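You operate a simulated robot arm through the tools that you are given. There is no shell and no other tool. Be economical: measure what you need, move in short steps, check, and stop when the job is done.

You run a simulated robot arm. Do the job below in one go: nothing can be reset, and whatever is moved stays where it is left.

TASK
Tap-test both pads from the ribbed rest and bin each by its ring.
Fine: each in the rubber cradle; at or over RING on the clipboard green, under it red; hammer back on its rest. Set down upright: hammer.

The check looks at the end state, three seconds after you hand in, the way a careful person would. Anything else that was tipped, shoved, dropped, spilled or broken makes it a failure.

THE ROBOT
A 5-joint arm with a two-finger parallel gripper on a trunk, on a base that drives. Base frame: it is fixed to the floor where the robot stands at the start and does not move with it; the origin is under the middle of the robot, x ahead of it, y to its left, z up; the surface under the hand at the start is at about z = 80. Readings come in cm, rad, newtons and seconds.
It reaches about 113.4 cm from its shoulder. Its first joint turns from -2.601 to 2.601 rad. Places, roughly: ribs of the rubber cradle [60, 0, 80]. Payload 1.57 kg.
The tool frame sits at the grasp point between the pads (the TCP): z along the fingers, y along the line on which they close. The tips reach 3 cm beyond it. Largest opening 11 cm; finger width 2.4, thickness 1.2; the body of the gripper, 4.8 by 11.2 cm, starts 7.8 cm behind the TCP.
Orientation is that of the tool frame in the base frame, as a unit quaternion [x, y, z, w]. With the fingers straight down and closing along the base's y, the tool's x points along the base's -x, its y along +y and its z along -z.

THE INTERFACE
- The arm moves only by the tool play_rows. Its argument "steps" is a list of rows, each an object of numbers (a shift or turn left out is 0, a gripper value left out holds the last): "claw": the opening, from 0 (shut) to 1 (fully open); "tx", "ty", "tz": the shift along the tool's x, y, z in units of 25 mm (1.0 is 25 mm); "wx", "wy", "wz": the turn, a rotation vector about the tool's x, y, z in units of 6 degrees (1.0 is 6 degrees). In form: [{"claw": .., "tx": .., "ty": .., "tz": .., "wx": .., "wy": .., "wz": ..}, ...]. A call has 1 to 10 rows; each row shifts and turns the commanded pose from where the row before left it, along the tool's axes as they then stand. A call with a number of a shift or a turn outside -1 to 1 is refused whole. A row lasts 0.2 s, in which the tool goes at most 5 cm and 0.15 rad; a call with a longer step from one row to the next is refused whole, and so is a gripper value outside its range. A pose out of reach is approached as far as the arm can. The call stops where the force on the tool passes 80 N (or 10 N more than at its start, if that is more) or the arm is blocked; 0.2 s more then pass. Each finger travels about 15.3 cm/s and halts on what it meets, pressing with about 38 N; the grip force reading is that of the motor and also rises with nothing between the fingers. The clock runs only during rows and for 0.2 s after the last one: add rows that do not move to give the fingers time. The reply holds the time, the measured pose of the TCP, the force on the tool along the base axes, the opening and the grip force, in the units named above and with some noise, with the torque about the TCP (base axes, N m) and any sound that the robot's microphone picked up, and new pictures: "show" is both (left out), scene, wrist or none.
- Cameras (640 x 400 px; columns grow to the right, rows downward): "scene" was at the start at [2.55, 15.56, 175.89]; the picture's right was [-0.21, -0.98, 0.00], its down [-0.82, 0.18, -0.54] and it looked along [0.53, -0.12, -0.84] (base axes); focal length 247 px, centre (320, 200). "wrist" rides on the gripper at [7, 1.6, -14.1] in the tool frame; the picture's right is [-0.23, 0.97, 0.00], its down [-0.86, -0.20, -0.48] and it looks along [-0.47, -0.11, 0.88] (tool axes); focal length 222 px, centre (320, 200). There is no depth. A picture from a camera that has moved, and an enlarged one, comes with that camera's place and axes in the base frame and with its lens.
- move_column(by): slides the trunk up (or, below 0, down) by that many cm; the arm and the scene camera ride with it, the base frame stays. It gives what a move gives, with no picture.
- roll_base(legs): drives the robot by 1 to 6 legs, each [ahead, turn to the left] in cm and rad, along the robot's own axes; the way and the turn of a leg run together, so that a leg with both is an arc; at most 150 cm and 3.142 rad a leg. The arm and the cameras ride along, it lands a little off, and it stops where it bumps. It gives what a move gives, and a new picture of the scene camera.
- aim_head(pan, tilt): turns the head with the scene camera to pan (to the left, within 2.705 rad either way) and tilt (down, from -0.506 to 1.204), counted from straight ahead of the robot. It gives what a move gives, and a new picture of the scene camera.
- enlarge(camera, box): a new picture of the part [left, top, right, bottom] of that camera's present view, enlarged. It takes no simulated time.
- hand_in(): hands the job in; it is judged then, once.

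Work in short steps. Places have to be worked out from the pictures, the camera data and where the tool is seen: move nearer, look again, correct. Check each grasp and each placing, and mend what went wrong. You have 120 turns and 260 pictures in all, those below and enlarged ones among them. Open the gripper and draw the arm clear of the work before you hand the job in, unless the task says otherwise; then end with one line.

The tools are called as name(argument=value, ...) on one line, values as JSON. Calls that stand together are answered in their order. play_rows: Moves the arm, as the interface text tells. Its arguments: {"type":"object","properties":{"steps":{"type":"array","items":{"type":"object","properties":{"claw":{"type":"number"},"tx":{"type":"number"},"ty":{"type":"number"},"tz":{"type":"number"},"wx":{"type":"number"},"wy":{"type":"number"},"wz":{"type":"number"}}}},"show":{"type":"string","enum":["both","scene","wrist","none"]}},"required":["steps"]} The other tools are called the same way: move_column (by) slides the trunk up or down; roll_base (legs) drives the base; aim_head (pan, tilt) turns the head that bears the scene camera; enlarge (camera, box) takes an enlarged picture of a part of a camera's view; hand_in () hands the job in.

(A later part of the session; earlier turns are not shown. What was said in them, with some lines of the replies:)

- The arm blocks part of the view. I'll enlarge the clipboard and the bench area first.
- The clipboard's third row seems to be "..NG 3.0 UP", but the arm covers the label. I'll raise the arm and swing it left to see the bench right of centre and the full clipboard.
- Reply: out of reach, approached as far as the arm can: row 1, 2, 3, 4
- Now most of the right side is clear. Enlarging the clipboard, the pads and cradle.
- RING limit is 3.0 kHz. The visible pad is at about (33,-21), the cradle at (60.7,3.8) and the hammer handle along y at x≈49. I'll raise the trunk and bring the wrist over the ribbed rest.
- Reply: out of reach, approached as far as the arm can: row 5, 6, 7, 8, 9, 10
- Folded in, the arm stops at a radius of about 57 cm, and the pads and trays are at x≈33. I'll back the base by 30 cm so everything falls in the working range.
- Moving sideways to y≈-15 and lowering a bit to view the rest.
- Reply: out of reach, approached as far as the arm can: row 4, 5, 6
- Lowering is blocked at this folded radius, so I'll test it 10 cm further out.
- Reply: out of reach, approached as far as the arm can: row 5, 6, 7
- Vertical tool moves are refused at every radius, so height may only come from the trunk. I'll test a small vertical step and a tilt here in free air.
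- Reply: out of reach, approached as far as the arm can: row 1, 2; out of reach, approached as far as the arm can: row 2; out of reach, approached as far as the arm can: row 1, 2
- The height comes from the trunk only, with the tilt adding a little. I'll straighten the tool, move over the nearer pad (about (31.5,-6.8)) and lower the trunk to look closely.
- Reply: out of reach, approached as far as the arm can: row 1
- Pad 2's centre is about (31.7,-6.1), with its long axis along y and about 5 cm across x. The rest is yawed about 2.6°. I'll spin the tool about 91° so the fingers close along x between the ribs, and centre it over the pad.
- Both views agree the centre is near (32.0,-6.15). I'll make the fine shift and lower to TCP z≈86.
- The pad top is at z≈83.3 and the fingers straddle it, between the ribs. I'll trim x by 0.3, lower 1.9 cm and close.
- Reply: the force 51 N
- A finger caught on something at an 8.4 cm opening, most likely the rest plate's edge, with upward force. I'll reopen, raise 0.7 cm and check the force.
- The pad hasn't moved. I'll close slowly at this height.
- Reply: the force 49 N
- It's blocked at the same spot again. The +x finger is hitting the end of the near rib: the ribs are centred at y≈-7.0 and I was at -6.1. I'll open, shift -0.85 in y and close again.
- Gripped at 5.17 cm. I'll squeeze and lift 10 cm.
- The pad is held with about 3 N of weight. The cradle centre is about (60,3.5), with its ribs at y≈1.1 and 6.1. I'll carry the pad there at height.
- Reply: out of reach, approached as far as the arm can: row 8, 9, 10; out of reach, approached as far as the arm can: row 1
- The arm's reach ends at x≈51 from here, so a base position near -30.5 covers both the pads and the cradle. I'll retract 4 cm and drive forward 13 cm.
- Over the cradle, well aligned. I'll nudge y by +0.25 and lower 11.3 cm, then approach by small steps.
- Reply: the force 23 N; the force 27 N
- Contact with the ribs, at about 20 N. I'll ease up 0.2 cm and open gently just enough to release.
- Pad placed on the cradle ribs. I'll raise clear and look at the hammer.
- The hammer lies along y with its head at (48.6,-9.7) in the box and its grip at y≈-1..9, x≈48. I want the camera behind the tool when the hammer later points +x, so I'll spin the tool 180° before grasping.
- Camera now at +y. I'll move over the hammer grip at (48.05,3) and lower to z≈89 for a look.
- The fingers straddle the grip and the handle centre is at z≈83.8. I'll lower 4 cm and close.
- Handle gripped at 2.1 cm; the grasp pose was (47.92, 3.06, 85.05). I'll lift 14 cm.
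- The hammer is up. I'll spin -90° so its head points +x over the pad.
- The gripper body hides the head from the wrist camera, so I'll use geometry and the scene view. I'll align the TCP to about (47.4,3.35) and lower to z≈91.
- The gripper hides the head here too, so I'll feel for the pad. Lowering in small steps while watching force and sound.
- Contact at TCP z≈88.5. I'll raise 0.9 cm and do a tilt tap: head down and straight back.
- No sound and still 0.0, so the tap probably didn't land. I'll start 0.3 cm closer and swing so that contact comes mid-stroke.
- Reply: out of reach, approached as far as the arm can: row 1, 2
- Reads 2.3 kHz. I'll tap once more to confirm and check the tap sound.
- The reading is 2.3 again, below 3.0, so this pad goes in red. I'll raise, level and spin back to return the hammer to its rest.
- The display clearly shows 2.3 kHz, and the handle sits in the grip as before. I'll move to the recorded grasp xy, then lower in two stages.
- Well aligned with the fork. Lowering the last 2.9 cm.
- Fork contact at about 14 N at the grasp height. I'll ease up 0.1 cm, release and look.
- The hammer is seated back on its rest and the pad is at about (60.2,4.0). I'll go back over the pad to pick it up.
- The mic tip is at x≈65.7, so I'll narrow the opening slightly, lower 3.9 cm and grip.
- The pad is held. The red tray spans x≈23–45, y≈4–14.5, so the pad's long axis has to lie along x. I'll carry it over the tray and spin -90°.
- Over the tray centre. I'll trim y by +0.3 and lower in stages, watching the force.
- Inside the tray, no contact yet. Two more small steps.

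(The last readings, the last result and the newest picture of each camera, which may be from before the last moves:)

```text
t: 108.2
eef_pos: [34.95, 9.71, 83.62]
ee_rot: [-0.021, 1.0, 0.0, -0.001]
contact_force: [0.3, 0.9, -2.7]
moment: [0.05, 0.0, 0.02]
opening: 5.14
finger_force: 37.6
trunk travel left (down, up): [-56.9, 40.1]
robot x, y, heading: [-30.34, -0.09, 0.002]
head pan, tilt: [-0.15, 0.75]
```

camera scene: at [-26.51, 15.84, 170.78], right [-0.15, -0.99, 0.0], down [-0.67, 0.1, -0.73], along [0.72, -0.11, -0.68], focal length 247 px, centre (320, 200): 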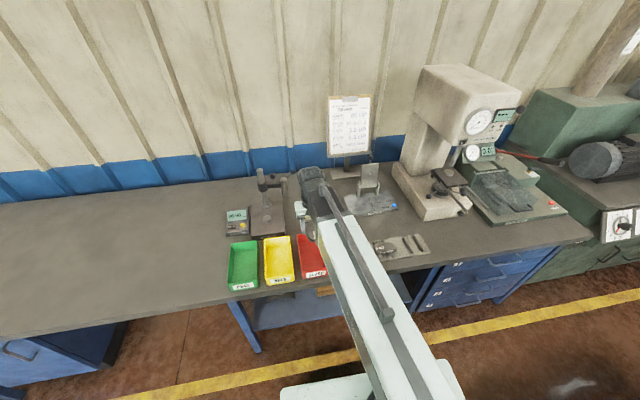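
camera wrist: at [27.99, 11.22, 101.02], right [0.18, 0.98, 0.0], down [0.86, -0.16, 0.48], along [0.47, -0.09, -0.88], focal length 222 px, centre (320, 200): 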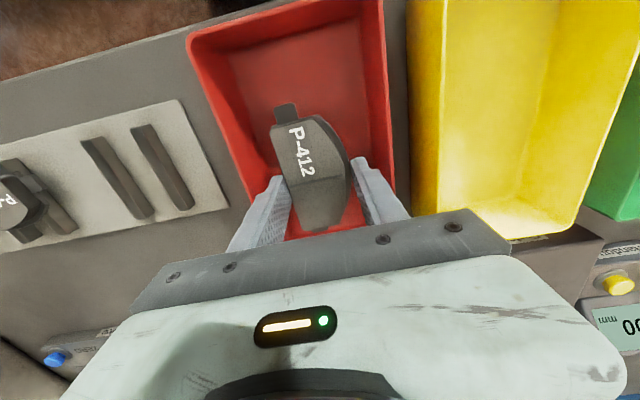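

move_column(by=-0.2)

play_rows(steps=[{"claw": 0.1}], show="wrist")

```text
t: 108.8
eef_pos: [34.88, 9.84, 83.32]
ee_rot: [-0.022, 1.0, -0.001, -0.001]
contact_force: [-0.1, 0.2, 1.0]
moment: [-0.08, -0.24, 0.02]
opening: 5.13
finger_force: 37.8
trunk travel left (down, up): [-56.7, 40.3]
robot x, y, heading: [-30.25, -0.48, 0.005]
head pan, tilt: [-0.15, 0.75]
```

```text
t: 109.2
eef_pos: [34.92, 9.79, 83.49]
ee_rot: [-0.022, 1.0, 0.0, 0.0]
contact_force: [1.1, -0.1, 2.4]
moment: [-0.12, -0.29, 0.09]
opening: 5.13
finger_force: 38.2
trunk travel left (down, up): [-56.7, 40.3]
robot x, y, heading: [-30.61, 0.29, 0.002]
head pan, tilt: [-0.15, 0.75]
camera wrist: at [27.97, 11.21, 97.63], right [0.18, 0.98, 0.0], down [0.86, -0.16, 0.48], along [0.47, -0.09, -0.88], focal length 222 px, centre (320, 200)
```

wrist: 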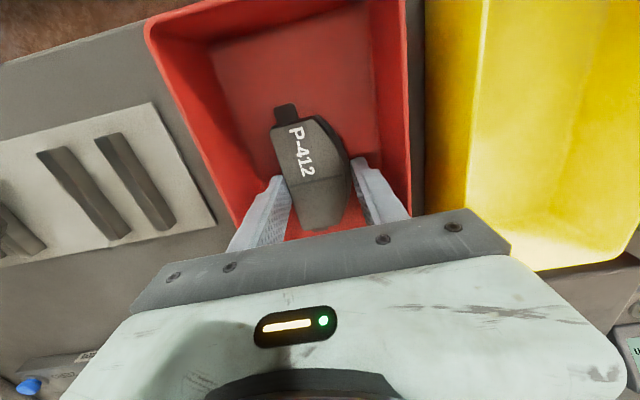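

The pad touches the floor, so I'll open gently and lift out.

play_rows(steps=[{"claw": 0.48}, {"claw": 0.5}, {"claw": 0.52}, {"claw": 0.53}], show="none")

move_column(by=15.5)

play_rows(steps=[{"claw": 0.6}], show="wrist")

```text
t: 110.2
eef_pos: [34.79, 9.82, 83.37]
ee_rot: [-0.022, 1.0, 0.0, -0.001]
contact_force: [0.8, -0.3, 0.1]
moment: [0.0, -0.02, 0.03]
opening: 5.82
finger_force: 0.1
trunk travel left (down, up): [-56.7, 40.3]
robot x, y, heading: [-30.44, -0.1, 0.007]
head pan, tilt: [-0.15, 0.75]
```

```text
t: 111.9
eef_pos: [34.91, 9.8, 98.84]
ee_rot: [-0.022, 1.0, -0.001, -0.001]
contact_force: [-0.7, -0.9, 0.5]
moment: [0.0, -0.04, 0.02]
opening: 5.82
finger_force: 0.1
trunk travel left (down, up): [-72.2, 24.8]
robot x, y, heading: [-30.57, -0.41, 0.002]
head pan, tilt: [-0.15, 0.75]
```

```text
t: 112.3
eef_pos: [34.93, 9.79, 98.92]
ee_rot: [-0.022, 1.0, 0.0, 0.0]
contact_force: [0.4, 0.4, -0.2]
moment: [0.01, 0.02, -0.02]
opening: 6.62
finger_force: 0.1
trunk travel left (down, up): [-72.2, 24.8]
robot x, y, heading: [-30.85, 0.17, 0.004]
head pan, tilt: [-0.15, 0.75]
camera wrist: at [27.97, 11.21, 113.12], right [0.18, 0.98, 0.0], down [0.86, -0.16, 0.48], along [0.47, -0.09, -0.88], focal length 222 px, centre (320, 200)
```

wrist: 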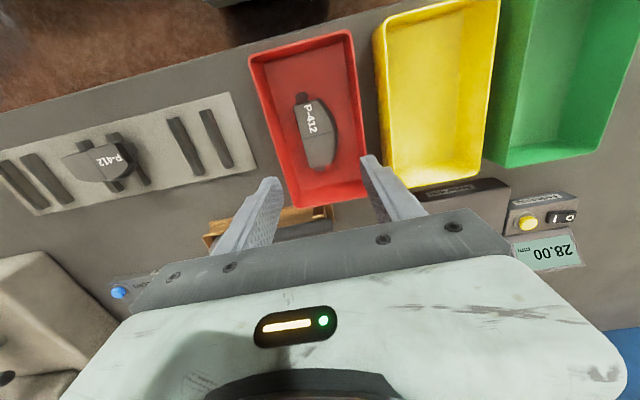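

The pad is lying flat in the red tray. Next I'll go to the second pad at about (32.5,-21.5) and spin +90°.

play_rows(steps=[{"ty": -1, "tx": 0.12}, {"ty": -1, "tx": 0.12}, {"ty": -1, "tx": 0.12}, {"ty": -1, "tx": 0.12}, {"ty": -1, "tx": 0.12}, {"ty": -1, "tx": 0.12}, {"ty": -1, "tx": 0.12}, {"ty": -1, "tx": 0.12}, {"ty": -1, "tx": 0.12}, {"ty": -1, "tx": 0.12}], show="none")

play_rows(steps=[{"ty": -1, "tx": 0.12}, {"ty": -1, "tx": 0.12}, {"ty": -0.45, "claw": 0.9}, {"wz": 1}, {"wz": 1}, {"wz": 1}, {"wz": 1}, {"wz": 1}, {"wz": 1}, {"wz": 1}], show="none")

play_rows(steps=[{"wz": 1}, {"wz": 1}, {"wz": 1}, {"wz": 1}, {"wz": 1}, {"wz": 1}, {"wz": 1}, {"wz": 1}], show="none")

move_column(by=-9)

play_rows(steps=[{"claw": 0.9}], show="wrist")

enlarge(camera="wrist", box=[200, 80, 440, 240])

```text
t: 114.5
eef_pos: [32.87, -15.32, 99.0]
ee_rot: [-0.022, 1.0, 0.0, -0.001]
contact_force: [0.0, -0.2, 0.1]
moment: [-0.01, 0.0, 0.04]
opening: 6.59
finger_force: 0.1
trunk travel left (down, up): [-72.2, 24.8]
robot x, y, heading: [-30.32, 0.05, -0.002]
head pan, tilt: [-0.15, 0.75]
```

```text
t: 116.7
eef_pos: [32.74, -21.38, 98.85]
ee_rot: [0.338, 0.941, 0.0, -0.001]
contact_force: [-0.2, 0.7, 0.2]
moment: [0.0, 0.01, 0.0]
opening: 9.9
finger_force: 0.0
trunk travel left (down, up): [-72.2, 24.8]
robot x, y, heading: [-30.42, -0.41, 0.002]
head pan, tilt: [-0.15, 0.75]
```

```text
t: 118.5
eef_pos: [32.68, -21.51, 99.03]
ee_rot: [0.693, 0.721, -0.001, 0.0]
contact_force: [0.6, 0.5, -0.3]
moment: [0.0, 0.0, -0.01]
opening: 9.92
finger_force: 0.2
trunk travel left (down, up): [-72.2, 24.8]
robot x, y, heading: [-30.33, -0.17, -0.001]
head pan, tilt: [-0.15, 0.75]
```

```text
t: 119.8
eef_pos: [32.62, -21.37, 90.09]
ee_rot: [0.691, 0.723, 0.0, 0.0]
contact_force: [1.6, -0.3, 0.0]
moment: [-0.01, -0.01, 0.0]
opening: 9.87
finger_force: 0.0
trunk travel left (down, up): [-63.2, 33.8]
robot x, y, heading: [-30.44, -0.15, -0.003]
head pan, tilt: [-0.15, 0.75]
```

```text
t: 120.2
eef_pos: [32.69, -21.3, 89.89]
ee_rot: [0.692, 0.722, 0.0, 0.0]
contact_force: [0.4, 0.6, -0.2]
moment: [-0.04, -0.01, -0.02]
opening: 9.89
finger_force: 0.1
trunk travel left (down, up): [-63.2, 33.8]
robot x, y, heading: [-30.36, 0.02, 0.002]
head pan, tilt: [-0.15, 0.75]
camera wrist: at [34.06, -14.31, 104.11], right [0.98, -0.18, 0.0], down [-0.16, -0.86, 0.48], along [-0.09, -0.47, -0.88], focal length 222 px, centre (320, 200)
```

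wrist: 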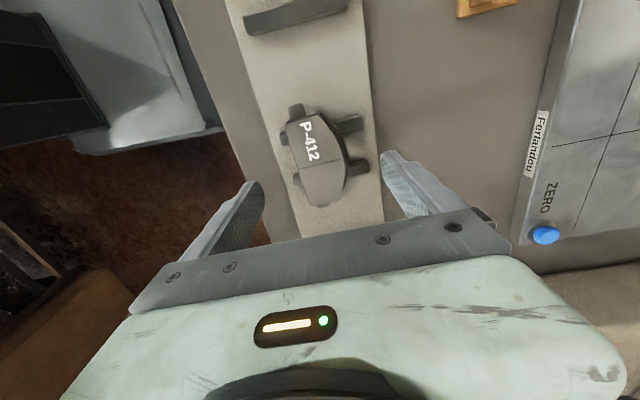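

```text
2.50 times, centred on (320, 160) of wrist
camera zoom: at [34.06, -14.31, 104.11], right [0.98, -0.18, 0.0], down [-0.16, -0.86, 0.48], along [-0.09, -0.47, -0.88], focal length 555 px, centre (320, 300)
```

zoom: 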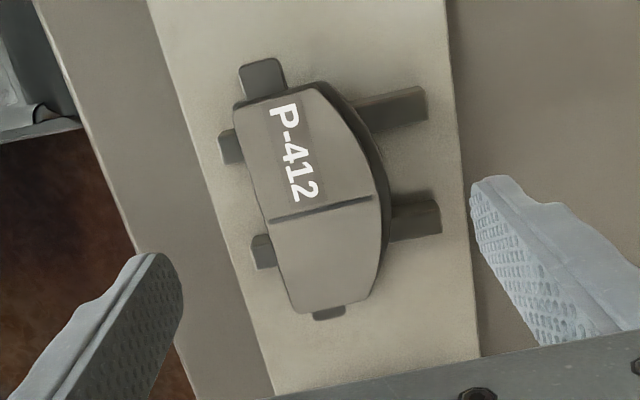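

Pad 2's centre is about (32.8,-21.4), with its rib gap centred at y≈-21.0. I'll trim, lower 5.2 cm and close slowly.

play_rows(steps=[{"ty": 0.05, "tx": 0.12, "claw": 0.9}, {"claw": 0.9}], show="none")

move_column(by=-5.2)

play_rows(steps=[{"claw": 0.75}, {"claw": 0.65}, {"claw": 0.55}, {"claw": 0.45}, {"claw": 0.35}, {"claw": 0.1}, {"claw": 0.1}], show="wrist")

```text
t: 120.8
eef_pos: [32.79, -20.99, 89.91]
ee_rot: [0.692, 0.722, 0.0, -0.001]
contact_force: [-0.4, 0.1, -0.1]
moment: [-0.03, 0.01, -0.01]
opening: 9.88
finger_force: 0.2
trunk travel left (down, up): [-63.2, 33.8]
robot x, y, heading: [-30.27, 0.22, -0.002]
head pan, tilt: [-0.15, 0.75]
```

```text
t: 121.7
eef_pos: [32.68, -21.02, 84.7]
ee_rot: [0.691, 0.723, 0.0, -0.001]
contact_force: [0.5, 0.0, -0.3]
moment: [0.05, -0.01, -0.01]
opening: 9.88
finger_force: 0.1
trunk travel left (down, up): [-58.0, 39.0]
robot x, y, heading: [-30.43, -0.05, 0.004]
head pan, tilt: [-0.15, 0.75]
```

```text
t: 123.3
eef_pos: [32.71, -21.09, 84.65]
ee_rot: [0.692, 0.722, -0.001, 0.0]
contact_force: [0.9, -0.3, 1.5]
moment: [0.01, -0.1, 0.01]
opening: 5.16
finger_force: 38.0
trunk travel left (down, up): [-58.0, 39.0]
robot x, y, heading: [-30.21, 0.09, -0.0]
head pan, tilt: [-0.15, 0.75]
camera wrist: at [34.18, -13.97, 98.91], right [0.98, -0.18, 0.0], down [-0.16, -0.86, 0.48], along [-0.09, -0.47, -0.88], focal length 222 px, centre (320, 200)
```

wrist: 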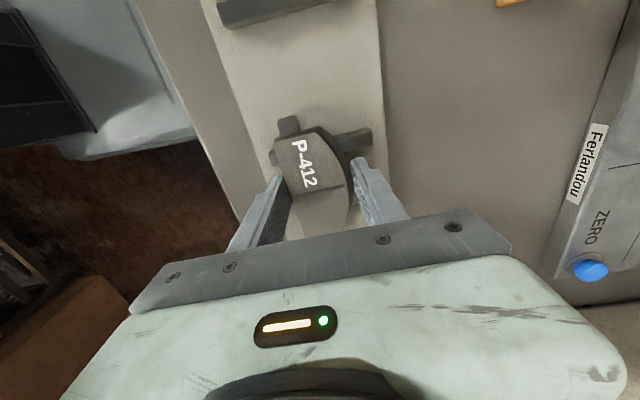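

Gripped at 5.16 cm. I'll lift and carry it to the cradle.

move_column(by=13)

play_rows(steps=[{"ty": 0.95, "tx": 0.79}, {"ty": 0.95, "tx": 0.79}, {"ty": 0.95, "tx": 0.79}, {"ty": 0.95, "tx": 0.79}, {"ty": 0.95, "tx": 0.79}, {"ty": 0.95, "tx": 0.79}, {"ty": 0.95, "tx": 0.79}, {"ty": 0.95, "tx": 0.79}, {"ty": 0.95, "tx": 0.79}, {"ty": 0.95, "tx": 0.79}], show="none")

play_rows(steps=[{"ty": 0.95, "tx": 0.79}, {"ty": 0.95, "tx": 0.79}, {"claw": 0.1}], show="wrist")

```text
t: 124.9
eef_pos: [32.88, -21.02, 97.63]
ee_rot: [0.692, 0.722, -0.002, -0.001]
contact_force: [0.7, 0.1, -2.7]
moment: [0.01, -0.04, -0.01]
opening: 5.16
finger_force: 38.3
trunk travel left (down, up): [-71.0, 26.0]
robot x, y, heading: [-30.67, 0.03, 0.003]
head pan, tilt: [-0.15, 0.75]
```

```text
t: 127.1
eef_pos: [55.66, -0.55, 97.7]
ee_rot: [0.691, 0.723, -0.001, -0.002]
contact_force: [-0.4, 0.1, -2.5]
moment: [0.04, -0.06, 0.0]
opening: 5.13
finger_force: 37.7
trunk travel left (down, up): [-71.0, 26.0]
robot x, y, heading: [-30.35, -0.34, -0.001]
head pan, tilt: [-0.15, 0.75]
```

```text
t: 127.9
eef_pos: [60.08, 3.89, 97.75]
ee_rot: [0.691, 0.723, -0.001, -0.001]
contact_force: [-0.7, 0.2, -2.5]
moment: [0.03, -0.01, 0.02]
opening: 5.13
finger_force: 38.2
trunk travel left (down, up): [-71.0, 26.0]
robot x, y, heading: [-30.36, -0.18, 0.002]
head pan, tilt: [-0.15, 0.75]
camera wrist: at [61.62, 10.97, 111.88], right [0.98, -0.19, 0.0], down [-0.16, -0.86, 0.48], along [-0.09, -0.47, -0.88], focal length 222 px, centre (320, 200)
```

wrist: 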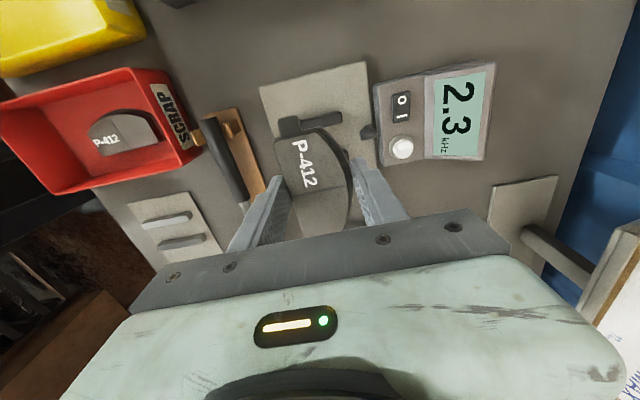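

Aligned. I'll lower to the same trunk height as before (-59.0) and release gently.

move_column(by=-12)

move_column(by=-0.1)

play_rows(steps=[{"claw": 0.49}, {"claw": 0.52}, {"claw": 0.56}, {"claw": 0.58}], show="none")

move_column(by=13.4)

play_rows(steps=[{"claw": 0.5}], show="wrist")

enlarge(camera="wrist", box=[200, 60, 440, 220])

```text
t: 129.4
eef_pos: [60.24, 3.77, 85.8]
ee_rot: [0.692, 0.722, -0.001, -0.002]
contact_force: [-0.2, -0.5, -2.6]
moment: [-0.03, -0.04, 0.0]
opening: 5.13
finger_force: 37.9
trunk travel left (down, up): [-59.0, 38.0]
robot x, y, heading: [-30.74, -0.4, 0.003]
head pan, tilt: [-0.15, 0.75]
```

```text
t: 129.9
eef_pos: [60.19, 3.82, 85.88]
ee_rot: [0.692, 0.722, 0.0, 0.0]
contact_force: [5.1, 0.3, 12.6]
moment: [-0.11, 0.13, 0.13]
opening: 5.17
finger_force: 37.9
trunk travel left (down, up): [-58.9, 38.1]
robot x, y, heading: [-30.6, -0.16, 0.001]
head pan, tilt: [-0.15, 0.75]
```

```text
t: 130.9
eef_pos: [60.2, 3.94, 85.46]
ee_rot: [0.691, 0.723, -0.001, -0.001]
contact_force: [0.8, -0.4, 0.4]
moment: [-0.02, 0.02, -0.02]
opening: 6.37
finger_force: 0.1
trunk travel left (down, up): [-58.9, 38.1]
robot x, y, heading: [-30.6, -0.42, 0.0]
head pan, tilt: [-0.15, 0.75]
```

```text
t: 132.5
eef_pos: [60.26, 3.81, 99.05]
ee_rot: [0.691, 0.723, -0.002, -0.001]
contact_force: [0.1, 0.8, 0.1]
moment: [0.0, -0.02, 0.0]
opening: 6.37
finger_force: 0.1
trunk travel left (down, up): [-72.3, 24.7]
robot x, y, heading: [-30.29, 0.31, -0.002]
head pan, tilt: [-0.15, 0.75]
```

```text
t: 132.9
eef_pos: [60.14, 3.9, 99.03]
ee_rot: [0.692, 0.722, -0.001, -0.001]
contact_force: [0.5, 0.6, 0.8]
moment: [0.01, -0.03, -0.03]
opening: 5.48
finger_force: 0.1
trunk travel left (down, up): [-72.3, 24.7]
robot x, y, heading: [-30.44, 0.19, 0.001]
head pan, tilt: [-0.15, 0.75]
camera wrist: at [61.59, 10.93, 113.2], right [0.98, -0.18, 0.0], down [-0.16, -0.86, 0.48], along [-0.09, -0.47, -0.88], focal length 222 px, centre (320, 200)
```

wrist: 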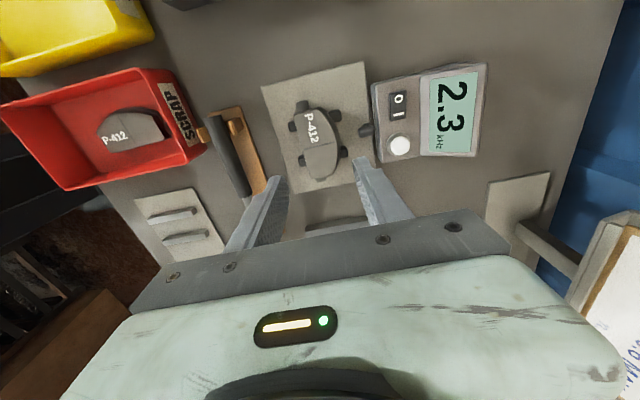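

```text
2.50 times, centred on (320, 140) of wrist
camera zoom: at [61.59, 10.93, 113.2], right [0.98, -0.18, 0.0], down [-0.16, -0.86, 0.48], along [-0.09, -0.47, -0.88], focal length 555 px, centre (320, 350)
```

zoom: 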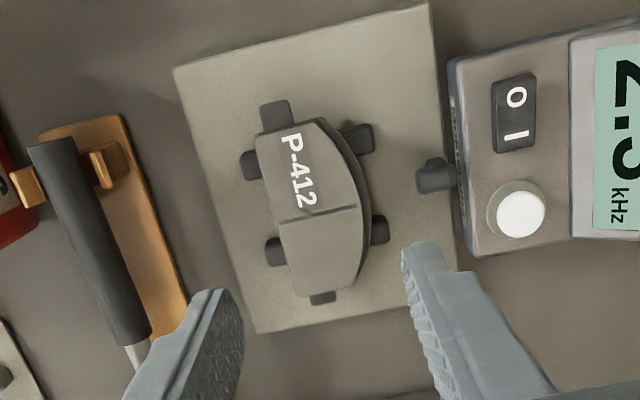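

Pad 2 sits square on the ribs. Now back to the hammer grip at (47.93,3.03).

play_rows(steps=[{"ty": -1, "tx": -0.13}, {"ty": -1}, {"ty": -1}, {"ty": -1}, {"ty": -0.89}, {"claw": 0.5}], show="none")

move_column(by=-10)

play_rows(steps=[{"claw": 0.5}], show="wrist")

```text
t: 134.3
eef_pos: [47.81, 2.97, 98.99]
ee_rot: [0.692, 0.722, -0.001, -0.001]
contact_force: [-1.0, -0.4, 0.8]
moment: [0.02, -0.03, -0.03]
opening: 5.49
finger_force: 0.1
trunk travel left (down, up): [-72.3, 24.7]
robot x, y, heading: [-30.12, -0.14, 0.004]
head pan, tilt: [-0.15, 0.75]
```

```text
t: 135.7
eef_pos: [47.75, 2.89, 88.97]
ee_rot: [0.692, 0.722, -0.001, -0.001]
contact_force: [-0.5, -0.5, -0.5]
moment: [0.01, -0.02, 0.0]
opening: 5.52
finger_force: 0.0
trunk travel left (down, up): [-62.3, 34.7]
robot x, y, heading: [-30.13, 0.26, 0.002]
head pan, tilt: [-0.15, 0.75]
```

```text
t: 136.1
eef_pos: [47.81, 3.01, 89.02]
ee_rot: [0.691, 0.722, -0.001, -0.001]
contact_force: [-0.2, -0.3, 0.1]
moment: [0.02, 0.01, 0.0]
opening: 5.49
finger_force: 0.0
trunk travel left (down, up): [-62.3, 34.7]
robot x, y, heading: [-30.26, -0.17, -0.002]
head pan, tilt: [-0.15, 0.75]
camera wrist: at [49.27, 10.0, 103.21], right [0.98, -0.18, 0.0], down [-0.16, -0.86, 0.48], along [-0.09, -0.47, -0.88], focal length 222 px, centre (320, 200)
```

wrist: 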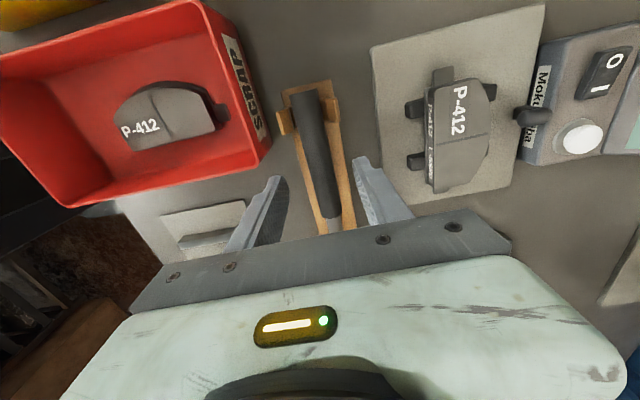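

The view matches the first grasp. I'll trim +0.1 in x, lower 4 cm, grip, lift 14 and spin -90°.

play_rows(steps=[{"ty": 0.05}], show="none")

move_column(by=-4.0)

play_rows(steps=[{"claw": 0.4}, {"claw": 0.3}, {"claw": 0.22}, {"claw": 0.16}, {"claw": 0.1}, {"claw": 0.0}, {"claw": 0.0}], show="none")

move_column(by=14)

play_rows(steps=[{"wz": -1}, {"wz": -1}, {"wz": -1}, {"wz": -1}, {"wz": -1}, {"wz": -1}, {"wz": -1}, {"wz": -1}], show="none")

play_rows(steps=[{"wz": -1}, {"wz": -1}, {"wz": -1}, {"wz": -1}, {"wz": -1}, {"wz": -1}, {"wz": -1}], show="wrist")

```text
t: 136.5
eef_pos: [48.01, 2.94, 89.07]
ee_rot: [0.691, 0.723, 0.0, -0.001]
contact_force: [0.0, -0.4, 0.3]
moment: [0.0, -0.02, 0.0]
opening: 5.49
finger_force: 0.0
trunk travel left (down, up): [-62.3, 34.7]
robot x, y, heading: [-30.37, 0.07, -0.003]
head pan, tilt: [-0.15, 0.75]
```

```text
t: 137.3
eef_pos: [48.01, 2.83, 85.07]
ee_rot: [0.692, 0.722, -0.001, -0.001]
contact_force: [0.2, -0.3, 1.0]
moment: [0.0, 0.0, -0.01]
opening: 5.48
finger_force: 0.0
trunk travel left (down, up): [-58.3, 38.7]
robot x, y, heading: [-30.73, 0.15, 0.001]
head pan, tilt: [-0.15, 0.75]
```

```text
t: 138.9
eef_pos: [48.02, 2.95, 84.98]
ee_rot: [0.692, 0.722, 0.0, 0.0]
contact_force: [-0.3, 0.5, 0.6]
moment: [0.0, 0.0, -0.07]
opening: 2.09
finger_force: 34.1
trunk travel left (down, up): [-58.3, 38.7]
robot x, y, heading: [-30.38, -0.33, 0.0]
head pan, tilt: [-0.15, 0.75]
```

```text
t: 140.6
eef_pos: [47.88, 2.91, 98.98]
ee_rot: [0.692, 0.722, -0.001, -0.001]
contact_force: [0.0, 0.4, -1.4]
moment: [0.01, 0.01, -0.01]
opening: 2.09
finger_force: 34.3
trunk travel left (down, up): [-72.3, 24.7]
robot x, y, heading: [-30.26, -0.59, 0.003]
head pan, tilt: [-0.15, 0.75]
```

```text
t: 142.4
eef_pos: [48.05, 2.91, 98.9]
ee_rot: [0.337, 0.941, -0.001, 0.0]
contact_force: [0.0, -0.6, -1.1]
moment: [0.01, 0.06, 0.03]
opening: 2.11
finger_force: 34.4
trunk travel left (down, up): [-72.3, 24.7]
robot x, y, heading: [-30.47, -0.16, 0.002]
head pan, tilt: [-0.15, 0.75]
```

```text
t: 144.0
eef_pos: [47.96, 2.89, 98.87]
ee_rot: [-0.023, 1.0, 0.0, -0.003]
contact_force: [0.6, -0.2, -0.5]
moment: [0.01, 0.05, -0.01]
opening: 2.1
finger_force: 34.3
trunk travel left (down, up): [-72.3, 24.7]
robot x, y, heading: [-30.84, -0.2, 0.003]
head pan, tilt: [-0.15, 0.75]
camera wrist: at [41.03, 4.3, 113.22], right [0.18, 0.98, 0.0], down [0.86, -0.16, 0.48], along [0.47, -0.09, -0.88], focal length 222 px, centre (320, 200)
```

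wrist: 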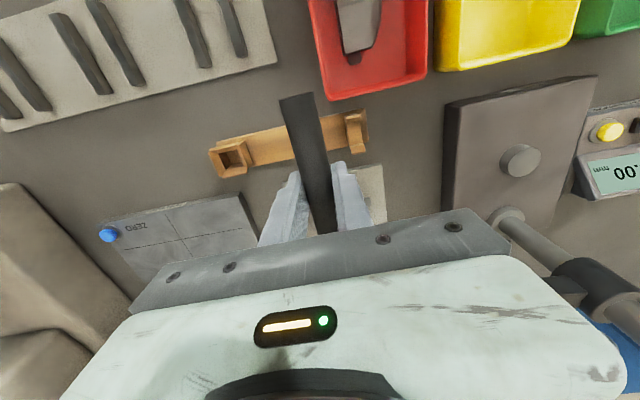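

Same as before: move to (47.35,3.3), tilt the head up, lower to trunk -62.3 and tap.

play_rows(steps=[{"tx": 0.24, "ty": 0.16, "claw": 0}, {"wy": -1}], show="none")

move_column(by=-10)

play_rows(steps=[{"wy": 1}, {"wy": 1}, {"wy": 0.2}, {"wy": -1}, {"wy": -1}, {"wy": -0.2}], show="none")

enlarge(camera="scene", box=[270, 140, 370, 210])

```text
t: 144.6
eef_pos: [47.37, 3.15, 99.18]
ee_rot: [-0.022, 0.998, 0.001, 0.052]
contact_force: [0.3, 0.1, -1.0]
moment: [0.0, -0.01, -0.02]
opening: 2.1
finger_force: 34.4
trunk travel left (down, up): [-72.3, 24.7]
robot x, y, heading: [-30.67, 0.08, 0.002]
head pan, tilt: [-0.15, 0.75]
```

```text
t: 145.9
eef_pos: [47.37, 3.32, 89.05]
ee_rot: [-0.022, 0.998, 0.0, 0.05]
contact_force: [-0.3, -0.2, -1.4]
moment: [0.0, 0.02, 0.02]
opening: 2.09
finger_force: 34.4
trunk travel left (down, up): [-62.3, 34.7]
robot x, y, heading: [-30.57, -0.27, -0.002]
head pan, tilt: [-0.15, 0.75]
```

```text
t: 147.3
eef_pos: [47.39, 3.25, 89.2]
ee_rot: [-0.021, 0.998, 0.001, 0.052]
contact_force: [0.2, -0.4, -0.8]
moment: [0.03, 0.03, 0.0]
opening: 2.08
finger_force: 34.5
trunk travel left (down, up): [-62.3, 34.7]
robot x, y, heading: [-30.2, 0.17, 0.007]
head pan, tilt: [-0.15, 0.75]
```

```text
5.71 times, centred on (320, 175) of scene
camera zoom: at [-26.53, 15.84, 160.98], right [-0.15, -0.99, 0.0], down [-0.67, 0.1, -0.73], along [0.72, -0.11, -0.68], focal length 1413 px, centre (320, 343)
```

zoom: 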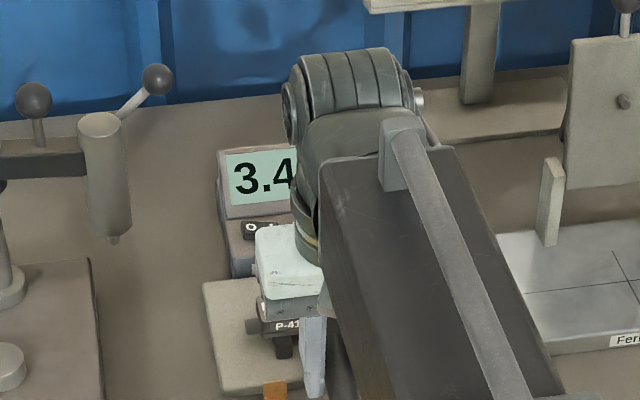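

It reads 3.4 kHz, at or above 3.0, so this pad goes in green. Returning the hammer now: raise, level, spin back.

move_column(by=10)

play_rows(steps=[{"wy": 1, "claw": 0}, {"wz": 1}, {"wz": 1}, {"wz": 1}, {"wz": 1}, {"wz": 1}, {"wz": 1}, {"wz": 1}], show="none")

play_rows(steps=[{"wz": 1}, {"wz": 1}, {"wz": 1}, {"wz": 1}, {"wz": 1}, {"wz": 1}, {"wz": 1}, {"wz": 1}, {"ty": 0.24, "tx": -0.13}], show="wrist")

```text
t: 148.6
eef_pos: [47.43, 3.23, 99.05]
ee_rot: [-0.021, 0.998, 0.001, 0.051]
contact_force: [0.2, 0.4, -0.7]
moment: [0.05, 0.03, 0.02]
opening: 2.11
finger_force: 34.6
trunk travel left (down, up): [-72.3, 24.7]
robot x, y, heading: [-30.57, -0.25, -0.001]
head pan, tilt: [-0.15, 0.75]
```

```text
t: 150.4
eef_pos: [47.32, 3.21, 98.92]
ee_rot: [0.338, 0.941, 0.0, -0.002]
contact_force: [-0.7, 0.3, -1.2]
moment: [0.05, -0.01, 0.02]
opening: 2.08
finger_force: 34.5
trunk travel left (down, up): [-72.3, 24.7]
robot x, y, heading: [-30.31, -0.11, -0.0]
head pan, tilt: [-0.15, 0.75]
```

```text
t: 152.4
eef_pos: [48.0, 2.99, 99.04]
ee_rot: [0.692, 0.722, -0.001, -0.001]
contact_force: [-0.2, 0.1, -0.7]
moment: [0.04, 0.01, -0.03]
opening: 2.07
finger_force: 34.6
trunk travel left (down, up): [-72.3, 24.7]
robot x, y, heading: [-30.39, -0.27, 0.002]
head pan, tilt: [-0.15, 0.75]
camera wrist: at [49.38, 10.1, 113.2], right [0.98, -0.19, 0.0], down [-0.16, -0.86, 0.48], along [-0.09, -0.47, -0.88], focal length 222 px, centre (320, 200)
```

wrist: 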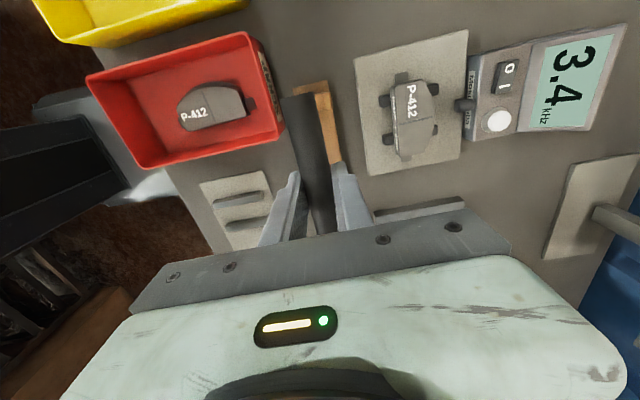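

3.4 kHz is confirmed clearly. I'll lower the hammer onto its rest in stages.

move_column(by=-12.8)

move_column(by=-0.9)

play_rows(steps=[{"claw": 0}], show="wrist")

```text
t: 154.0
eef_pos: [47.93, 2.91, 86.27]
ee_rot: [0.692, 0.722, -0.001, -0.002]
contact_force: [0.0, 0.2, -1.6]
moment: [0.05, -0.02, 0.02]
opening: 2.06
finger_force: 34.3
trunk travel left (down, up): [-59.5, 37.5]
robot x, y, heading: [-30.3, -0.15, 0.0]
head pan, tilt: [-0.15, 0.75]
```

```text
t: 154.6
eef_pos: [47.85, 2.85, 85.32]
ee_rot: [0.691, 0.723, -0.001, -0.002]
contact_force: [4.4, -0.4, 8.5]
moment: [0.6, -0.06, -0.2]
opening: 2.13
finger_force: 34.1
trunk travel left (down, up): [-58.6, 38.4]
robot x, y, heading: [-30.15, -0.08, 0.003]
head pan, tilt: [-0.15, 0.75]
```

```text
t: 155.0
eef_pos: [47.84, 3.01, 85.38]
ee_rot: [0.691, 0.723, 0.0, -0.001]
contact_force: [4.4, -1.1, 9.7]
moment: [0.6, -0.06, -0.26]
opening: 2.09
finger_force: 33.7
trunk travel left (down, up): [-58.6, 38.4]
robot x, y, heading: [-30.64, 0.05, 0.003]
head pan, tilt: [-0.15, 0.75]
camera wrist: at [49.33, 10.09, 99.54], right [0.98, -0.18, 0.0], down [-0.16, -0.86, 0.48], along [-0.09, -0.47, -0.88], focal length 222 px, centre (320, 200)
```

wrist: 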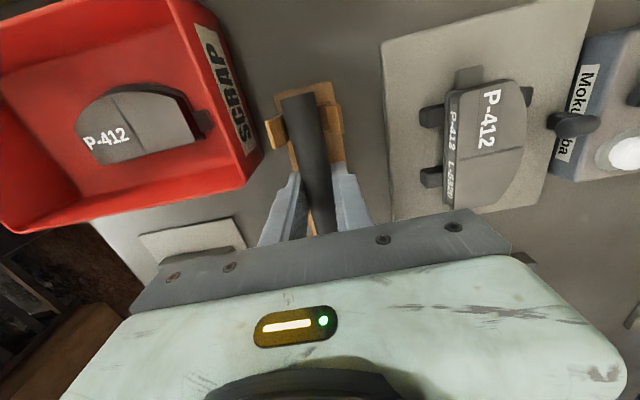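

The fork is touched and everything matches last time. Releasing, then lifting clear and checking.

play_rows(steps=[{"claw": 0.2}, {"claw": 0.26}, {"claw": 0.36}, {"claw": 0.5}, {"claw": 0.5}], show="none")

move_column(by=14)

play_rows(steps=[{"ty": 1, "tx": 0.3, "claw": 0.58}, {"ty": 1}, {"ty": 1}, {"ty": 1}, {"ty": 0.9, "tx": -0.6}, {"claw": 0.58}], show="wrist")

enlarge(camera="wrist", box=[160, 60, 400, 220])

```text
t: 156.2
eef_pos: [48.02, 3.06, 85.41]
ee_rot: [0.691, 0.723, -0.001, -0.001]
contact_force: [0.7, 1.0, -0.1]
moment: [-0.04, -0.05, -0.01]
opening: 5.48
finger_force: 0.0
trunk travel left (down, up): [-58.6, 38.4]
robot x, y, heading: [-30.28, -0.58, -0.001]
head pan, tilt: [-0.15, 0.75]
```

```text
t: 157.8
eef_pos: [47.95, 2.95, 99.2]
ee_rot: [0.692, 0.722, -0.002, -0.002]
contact_force: [-0.5, -0.2, 0.3]
moment: [0.03, 0.0, -0.03]
opening: 5.53
finger_force: 0.1
trunk travel left (down, up): [-72.6, 24.4]
robot x, y, heading: [-30.41, -0.27, 0.002]
head pan, tilt: [-0.15, 0.75]
```

```text
t: 159.2
eef_pos: [60.26, 2.84, 99.33]
ee_rot: [0.692, 0.722, -0.002, -0.001]
contact_force: [-1.0, 0.0, 0.4]
moment: [0.02, 0.03, 0.02]
opening: 6.39
finger_force: 0.0
trunk travel left (down, up): [-72.6, 24.4]
robot x, y, heading: [-30.49, -0.07, 0.003]
head pan, tilt: [-0.15, 0.75]
camera wrist: at [61.56, 9.9, 113.5], right [0.98, -0.18, 0.0], down [-0.16, -0.86, 0.48], along [-0.09, -0.47, -0.88], focal length 222 px, centre (320, 200)
```

wrist: 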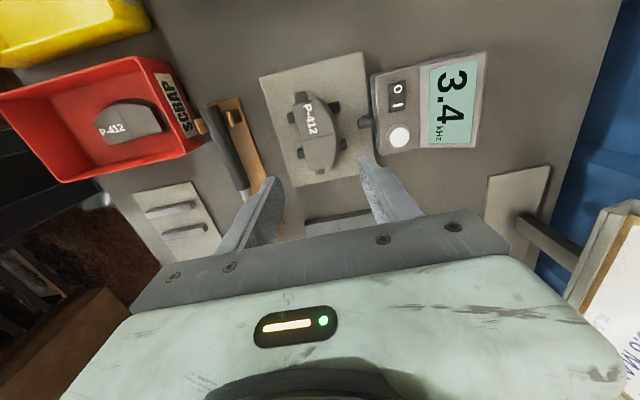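

```text
2.50 times, centred on (280, 140) of wrist
camera zoom: at [61.56, 9.9, 113.5], right [0.98, -0.18, 0.0], down [-0.16, -0.86, 0.48], along [-0.09, -0.47, -0.88], focal length 555 px, centre (420, 350)
```

zoom: 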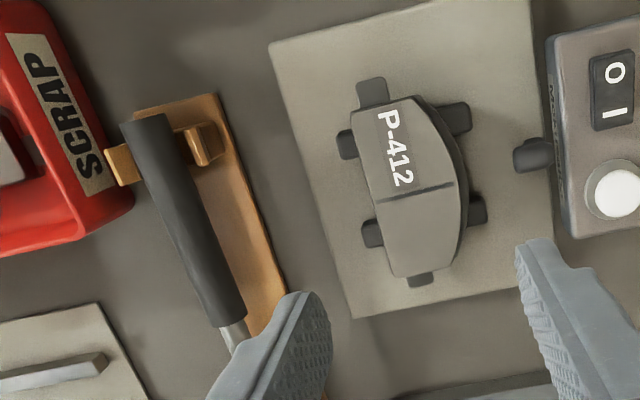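

The hammer looks seated and the pad is centred near (60,3.45). I'll align, lower and grip it.

play_rows(steps=[{"ty": -0.05, "tx": 0.36}, {"claw": 0.58}], show="none")

move_column(by=-13.5)

play_rows(steps=[{"claw": 0.52}, {"claw": 0.48}, {"claw": 0.42}, {"claw": 0.3}, {"claw": 0.1}, {"claw": 0.1}], show="none")

move_column(by=13)

play_rows(steps=[{"claw": 0.1}], show="wrist")

```text
t: 159.8
eef_pos: [60.05, 3.75, 99.35]
ee_rot: [0.691, 0.723, -0.001, 0.0]
contact_force: [0.4, -0.4, 0.5]
moment: [-0.02, 0.0, 0.01]
opening: 6.37
finger_force: 0.0
trunk travel left (down, up): [-72.6, 24.4]
robot x, y, heading: [-30.39, -0.32, 0.009]
head pan, tilt: [-0.15, 0.75]
```

```text
t: 161.5
eef_pos: [60.0, 3.8, 85.83]
ee_rot: [0.692, 0.722, -0.002, 0.0]
contact_force: [-0.5, -0.8, -0.4]
moment: [-0.01, 0.01, -0.01]
opening: 6.4
finger_force: 0.1
trunk travel left (down, up): [-59.1, 37.9]
robot x, y, heading: [-30.67, 0.21, -0.003]
head pan, tilt: [-0.15, 0.75]
```

```text
t: 162.9
eef_pos: [59.98, 3.78, 85.72]
ee_rot: [0.692, 0.722, -0.002, -0.001]
contact_force: [1.3, 0.4, 1.2]
moment: [-0.05, -0.15, 0.0]
opening: 5.16
finger_force: 37.6
trunk travel left (down, up): [-59.1, 37.9]
robot x, y, heading: [-30.71, -0.31, 0.006]
head pan, tilt: [-0.15, 0.75]
```

```text
t: 164.4
eef_pos: [60.03, 3.8, 98.77]
ee_rot: [0.691, 0.722, -0.001, 0.0]
contact_force: [-0.4, -0.3, -2.7]
moment: [0.01, 0.0, -0.01]
opening: 5.16
finger_force: 38.1
trunk travel left (down, up): [-72.1, 24.9]
robot x, y, heading: [-30.08, 0.14, -0.0]
head pan, tilt: [-0.15, 0.75]
```

```text
t: 164.8
eef_pos: [60.01, 3.67, 98.89]
ee_rot: [0.691, 0.722, -0.001, -0.002]
contact_force: [0.1, -0.7, -3.0]
moment: [-0.03, 0.01, 0.02]
opening: 5.14
finger_force: 37.7
trunk travel left (down, up): [-72.1, 24.9]
robot x, y, heading: [-30.58, -0.08, 0.003]
head pan, tilt: [-0.15, 0.75]
camera wrist: at [61.5, 10.85, 112.98], right [0.98, -0.18, 0.0], down [-0.16, -0.86, 0.48], along [-0.09, -0.47, -0.88], focal length 222 px, centre (320, 200)
```

wrist: 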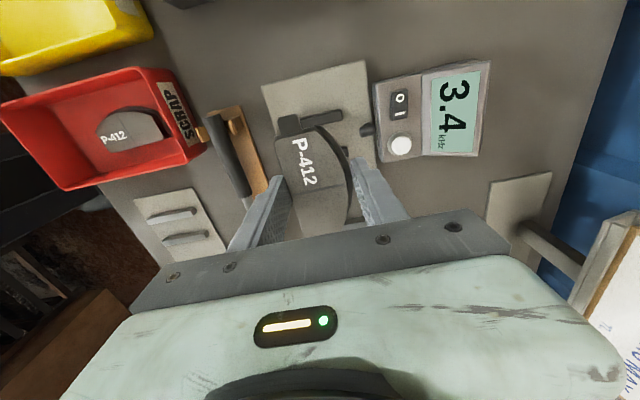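

Held. I'll retract to (35,10), spin -90°, then move left above the trays toward the green one.

play_rows(steps=[{"ty": -1, "tx": 0.28}, {"ty": -1, "tx": 0.28}, {"ty": -1, "tx": 0.28}, {"ty": -1, "tx": 0.28}, {"ty": -1, "tx": 0.28}, {"ty": -1, "tx": 0.28}, {"ty": -1, "tx": 0.28}, {"ty": -1, "tx": 0.28}, {"ty": -1, "tx": 0.28}, {"ty": -1, "tx": 0.28}], show="none")

play_rows(steps=[{"wz": -1}, {"wz": -1}, {"wz": -1}, {"wz": -1}, {"wz": -1}, {"wz": -1}, {"wz": -1}, {"wz": -1}], show="none")

play_rows(steps=[{"wz": -1}, {"wz": -1}, {"wz": -1}, {"wz": -1}, {"wz": -1}, {"wz": -1}, {"wz": -1}], show="none")

play_rows(steps=[{"ty": 1}, {"ty": 1}, {"ty": 1}, {"ty": 1}, {"ty": 1}, {"ty": 1}, {"ty": 1}, {"ty": 1}, {"ty": 1}, {"ty": 1}], show="wrist")

```text
t: 167.1
eef_pos: [34.55, 9.88, 98.89]
ee_rot: [0.692, 0.722, -0.002, -0.001]
contact_force: [-0.4, -0.4, -2.6]
moment: [0.01, 0.0, 0.01]
opening: 5.15
finger_force: 38.4
trunk travel left (down, up): [-72.1, 24.9]
robot x, y, heading: [-30.09, -0.05, 0.001]
head pan, tilt: [-0.15, 0.75]
```

```text
t: 168.8
eef_pos: [34.68, 9.8, 98.83]
ee_rot: [0.337, 0.941, 0.0, -0.002]
contact_force: [-1.3, 0.7, -2.0]
moment: [0.04, 0.0, -0.01]
opening: 5.14
finger_force: 38.4
trunk travel left (down, up): [-72.1, 24.9]
robot x, y, heading: [-30.22, -0.31, 0.002]
head pan, tilt: [-0.15, 0.75]
```

```text
t: 170.4
eef_pos: [34.8, 9.58, 98.75]
ee_rot: [-0.023, 1.0, 0.0, -0.002]
contact_force: [-0.6, 0.0, -3.9]
moment: [0.04, 0.0, 0.02]
opening: 5.15
finger_force: 37.8
trunk travel left (down, up): [-72.1, 24.9]
robot x, y, heading: [-30.44, -0.13, 0.001]
head pan, tilt: [-0.15, 0.75]
```

```text
t: 172.7
eef_pos: [33.72, 34.72, 98.87]
ee_rot: [-0.022, 1.0, 0.0, -0.002]
contact_force: [0.1, 0.4, -2.7]
moment: [-0.01, 0.01, -0.04]
opening: 5.13
finger_force: 38.4
trunk travel left (down, up): [-72.1, 24.9]
robot x, y, heading: [-30.38, -0.18, -0.003]
head pan, tilt: [-0.15, 0.75]
camera wrist: at [26.82, 36.14, 113.01], right [0.18, 0.98, 0.0], down [0.86, -0.16, 0.48], along [0.47, -0.09, -0.88], focal length 222 px, centre (320, 200)
```

wrist: 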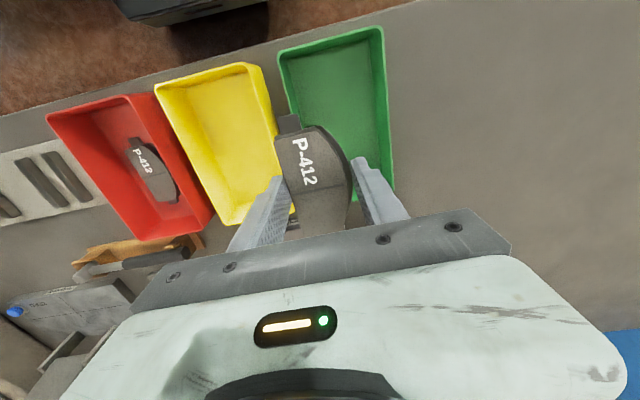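

The green tray's centre is about (33.3,38.0). I'll shift +3.3 in y and lower in stages.

play_rows(steps=[{"ty": 0.66}, {"ty": 0.66}, {"claw": 0.1}], show="none")

move_column(by=-12)

play_rows(steps=[{"claw": 0.1}], show="wrist")

```text
t: 173.4
eef_pos: [33.62, 38.05, 98.8]
ee_rot: [-0.022, 1.0, 0.0, -0.001]
contact_force: [-0.1, 0.4, -3.3]
moment: [0.01, -0.05, 0.0]
opening: 5.16
finger_force: 38.4
trunk travel left (down, up): [-72.1, 24.9]
robot x, y, heading: [-30.31, -0.32, 0.004]
head pan, tilt: [-0.15, 0.75]
```

```text
t: 174.9
eef_pos: [33.58, 37.97, 86.8]
ee_rot: [-0.022, 1.0, 0.001, -0.002]
contact_force: [0.9, 0.2, -3.0]
moment: [0.02, 0.0, 0.02]
opening: 5.18
finger_force: 38.6
trunk travel left (down, up): [-60.1, 36.9]
robot x, y, heading: [-30.4, -0.28, 0.009]
head pan, tilt: [-0.15, 0.75]
```

```text
t: 175.3
eef_pos: [33.56, 38.05, 86.9]
ee_rot: [-0.022, 1.0, -0.001, -0.002]
contact_force: [-0.6, -0.3, -2.9]
moment: [0.0, 0.01, 0.02]
opening: 5.13
finger_force: 38.9
trunk travel left (down, up): [-60.1, 36.9]
robot x, y, heading: [-30.48, -0.19, 0.003]
head pan, tilt: [-0.15, 0.75]
camera wrist: at [26.62, 39.37, 101.02], right [0.18, 0.98, 0.0], down [0.86, -0.16, 0.48], along [0.47, -0.09, -0.88], focal length 222 px, centre (320, 200)
```

wrist: 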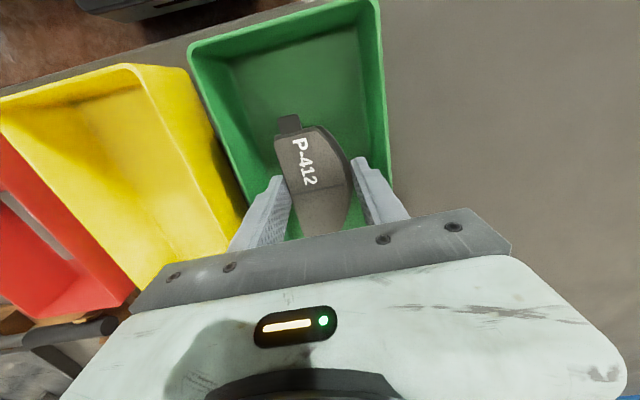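

Same alignment as the red placement. Lowering to the tray floor.

move_column(by=-2.7)

move_column(by=-0.5)

move_column(by=-0.2)

```text
t: 176.1
eef_pos: [33.51, 38.07, 84.17]
ee_rot: [-0.022, 1.0, 0.0, -0.002]
contact_force: [-0.8, -0.3, -3.1]
moment: [0.0, 0.01, -0.03]
opening: 5.11
finger_force: 37.9
trunk travel left (down, up): [-57.4, 39.6]
robot x, y, heading: [-30.31, -0.47, 0.0]
head pan, tilt: [-0.15, 0.75]
```

```text
t: 176.6
eef_pos: [33.59, 38.07, 83.52]
ee_rot: [-0.022, 1.0, 0.0, -0.002]
contact_force: [-0.1, 0.0, -2.6]
moment: [-0.01, 0.01, 0.01]
opening: 5.13
finger_force: 38.1
trunk travel left (down, up): [-56.9, 40.1]
robot x, y, heading: [-30.55, -0.15, 0.002]
head pan, tilt: [-0.15, 0.75]
```

```text
t: 177.1
eef_pos: [33.55, 38.01, 83.31]
ee_rot: [-0.022, 1.0, 0.0, -0.001]
contact_force: [1.3, -0.2, 2.8]
moment: [-0.06, -0.31, 0.09]
opening: 5.13
finger_force: 37.9
trunk travel left (down, up): [-56.7, 40.3]
robot x, y, heading: [-30.36, -0.05, -0.004]
head pan, tilt: [-0.15, 0.75]
```

Floor contact. I'll release and lift out.

play_rows(steps=[{"claw": 0.48}, {"claw": 0.5}, {"claw": 0.52}, {"claw": 0.53}], show="none")

move_column(by=22)

play_rows(steps=[{"claw": 0.8}, {"ty": 1, "claw": 1}, {"ty": 1}, {"ty": 1}, {"ty": 1}, {"ty": 1}, {"ty": 1}, {"ty": 1}, {"ty": 1}], show="both")

enlarge(camera="scene", box=[210, 160, 450, 310])

```text
t: 178.1
eef_pos: [33.41, 37.99, 83.59]
ee_rot: [-0.022, 1.0, 0.001, -0.003]
contact_force: [-0.2, 0.8, -0.7]
moment: [-0.01, 0.0, -0.02]
opening: 5.83
finger_force: 0.0
trunk travel left (down, up): [-56.7, 40.3]
robot x, y, heading: [-30.64, 0.15, 0.005]
head pan, tilt: [-0.15, 0.75]
```

```text
t: 180.5
eef_pos: [33.52, 37.93, 105.31]
ee_rot: [-0.022, 1.0, 0.0, -0.002]
contact_force: [0.1, 0.1, 0.4]
moment: [-0.03, 0.02, 0.02]
opening: 5.82
finger_force: 0.0
trunk travel left (down, up): [-78.7, 18.3]
robot x, y, heading: [-30.51, -0.22, 0.004]
head pan, tilt: [-0.15, 0.75]
```

```text
t: 182.5
eef_pos: [32.57, 57.98, 105.36]
ee_rot: [-0.022, 1.0, 0.0, -0.002]
contact_force: [0.4, 0.6, -0.3]
moment: [0.0, -0.01, 0.0]
opening: 11.0
finger_force: 0.1
trunk travel left (down, up): [-78.7, 18.3]
robot x, y, heading: [-30.76, -0.54, 0.0]
head pan, tilt: [-0.15, 0.75]
camera scene: at [-26.53, 15.86, 177.38], right [-0.15, -0.99, 0.0], down [-0.67, 0.1, -0.73], along [0.72, -0.11, -0.68], focal length 247 px, centre (320, 200)
camera wrist: at [25.72, 59.33, 119.62], right [0.18, 0.98, 0.0], down [0.86, -0.16, 0.48], along [0.47, -0.09, -0.88], focal length 222 px, centre (320, 200)
```

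scene: 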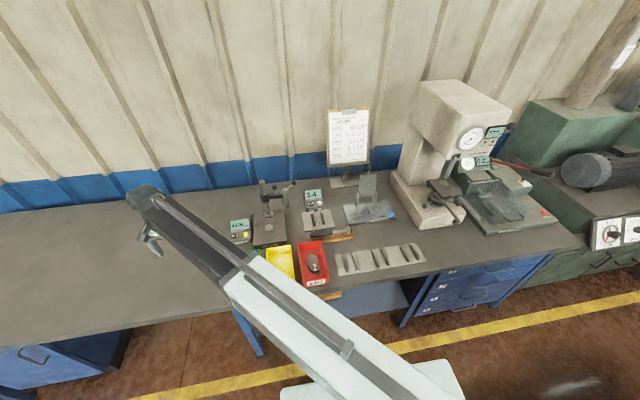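
wrist: 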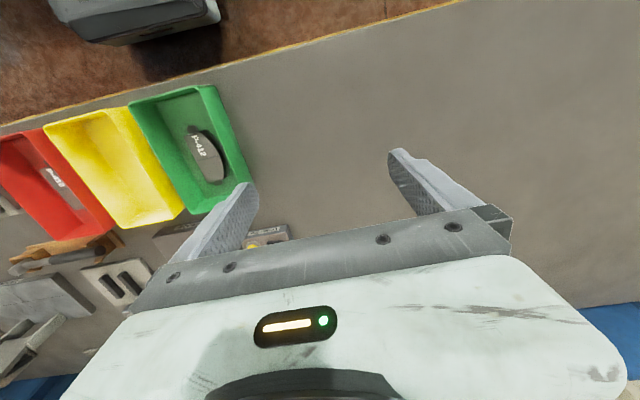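

```text
2.67 times, centred on (330, 235) of scene
camera zoom: at [-26.53, 15.86, 177.38], right [-0.15, -0.99, 0.0], down [-0.67, 0.1, -0.73], along [0.72, -0.11, -0.68], focal length 660 px, centre (293, 107)
```

zoom: 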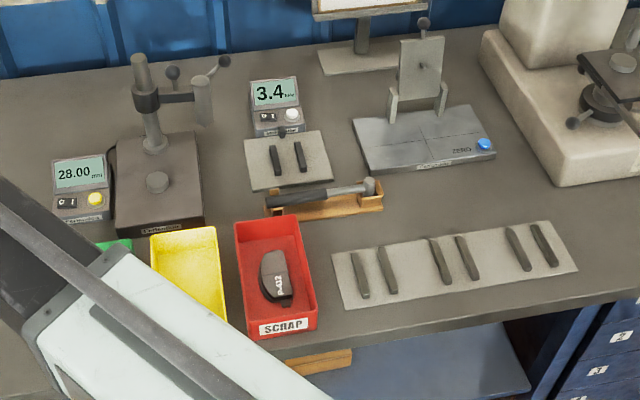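

Both pads are in their trays. Checking that the hammer is fully seated and upright.

enlarge(camera="scene", box=[295, 215, 365, 255])

```text
9.14 times, centred on (330, 235) of scene
camera zoom: at [-26.53, 15.86, 177.38], right [-0.15, -0.99, 0.0], down [-0.67, 0.1, -0.73], along [0.72, -0.11, -0.68], focal length 2261 px, centre (229, -120)
```

zoom: 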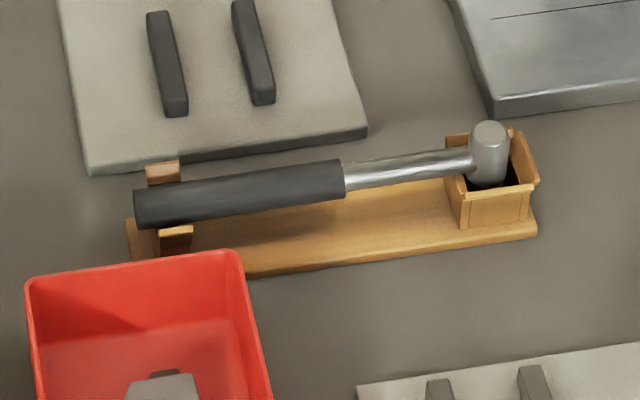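

The hammer head stands upright in its box with the handle in the fork. The pads are binned and the arm is clear with the gripper open, so I'm handing in.

hand_in()

```text
The job is handed in.
```

I tap-tested both pads in the rubber cradle against the clipboard's RING limit of 3.0 kHz: one read 2.3 kHz and went in the red tray, the other read 3.4 kHz and went in the green. The hammer is back upright on its rest, the arm is clear, and the job is handed in.
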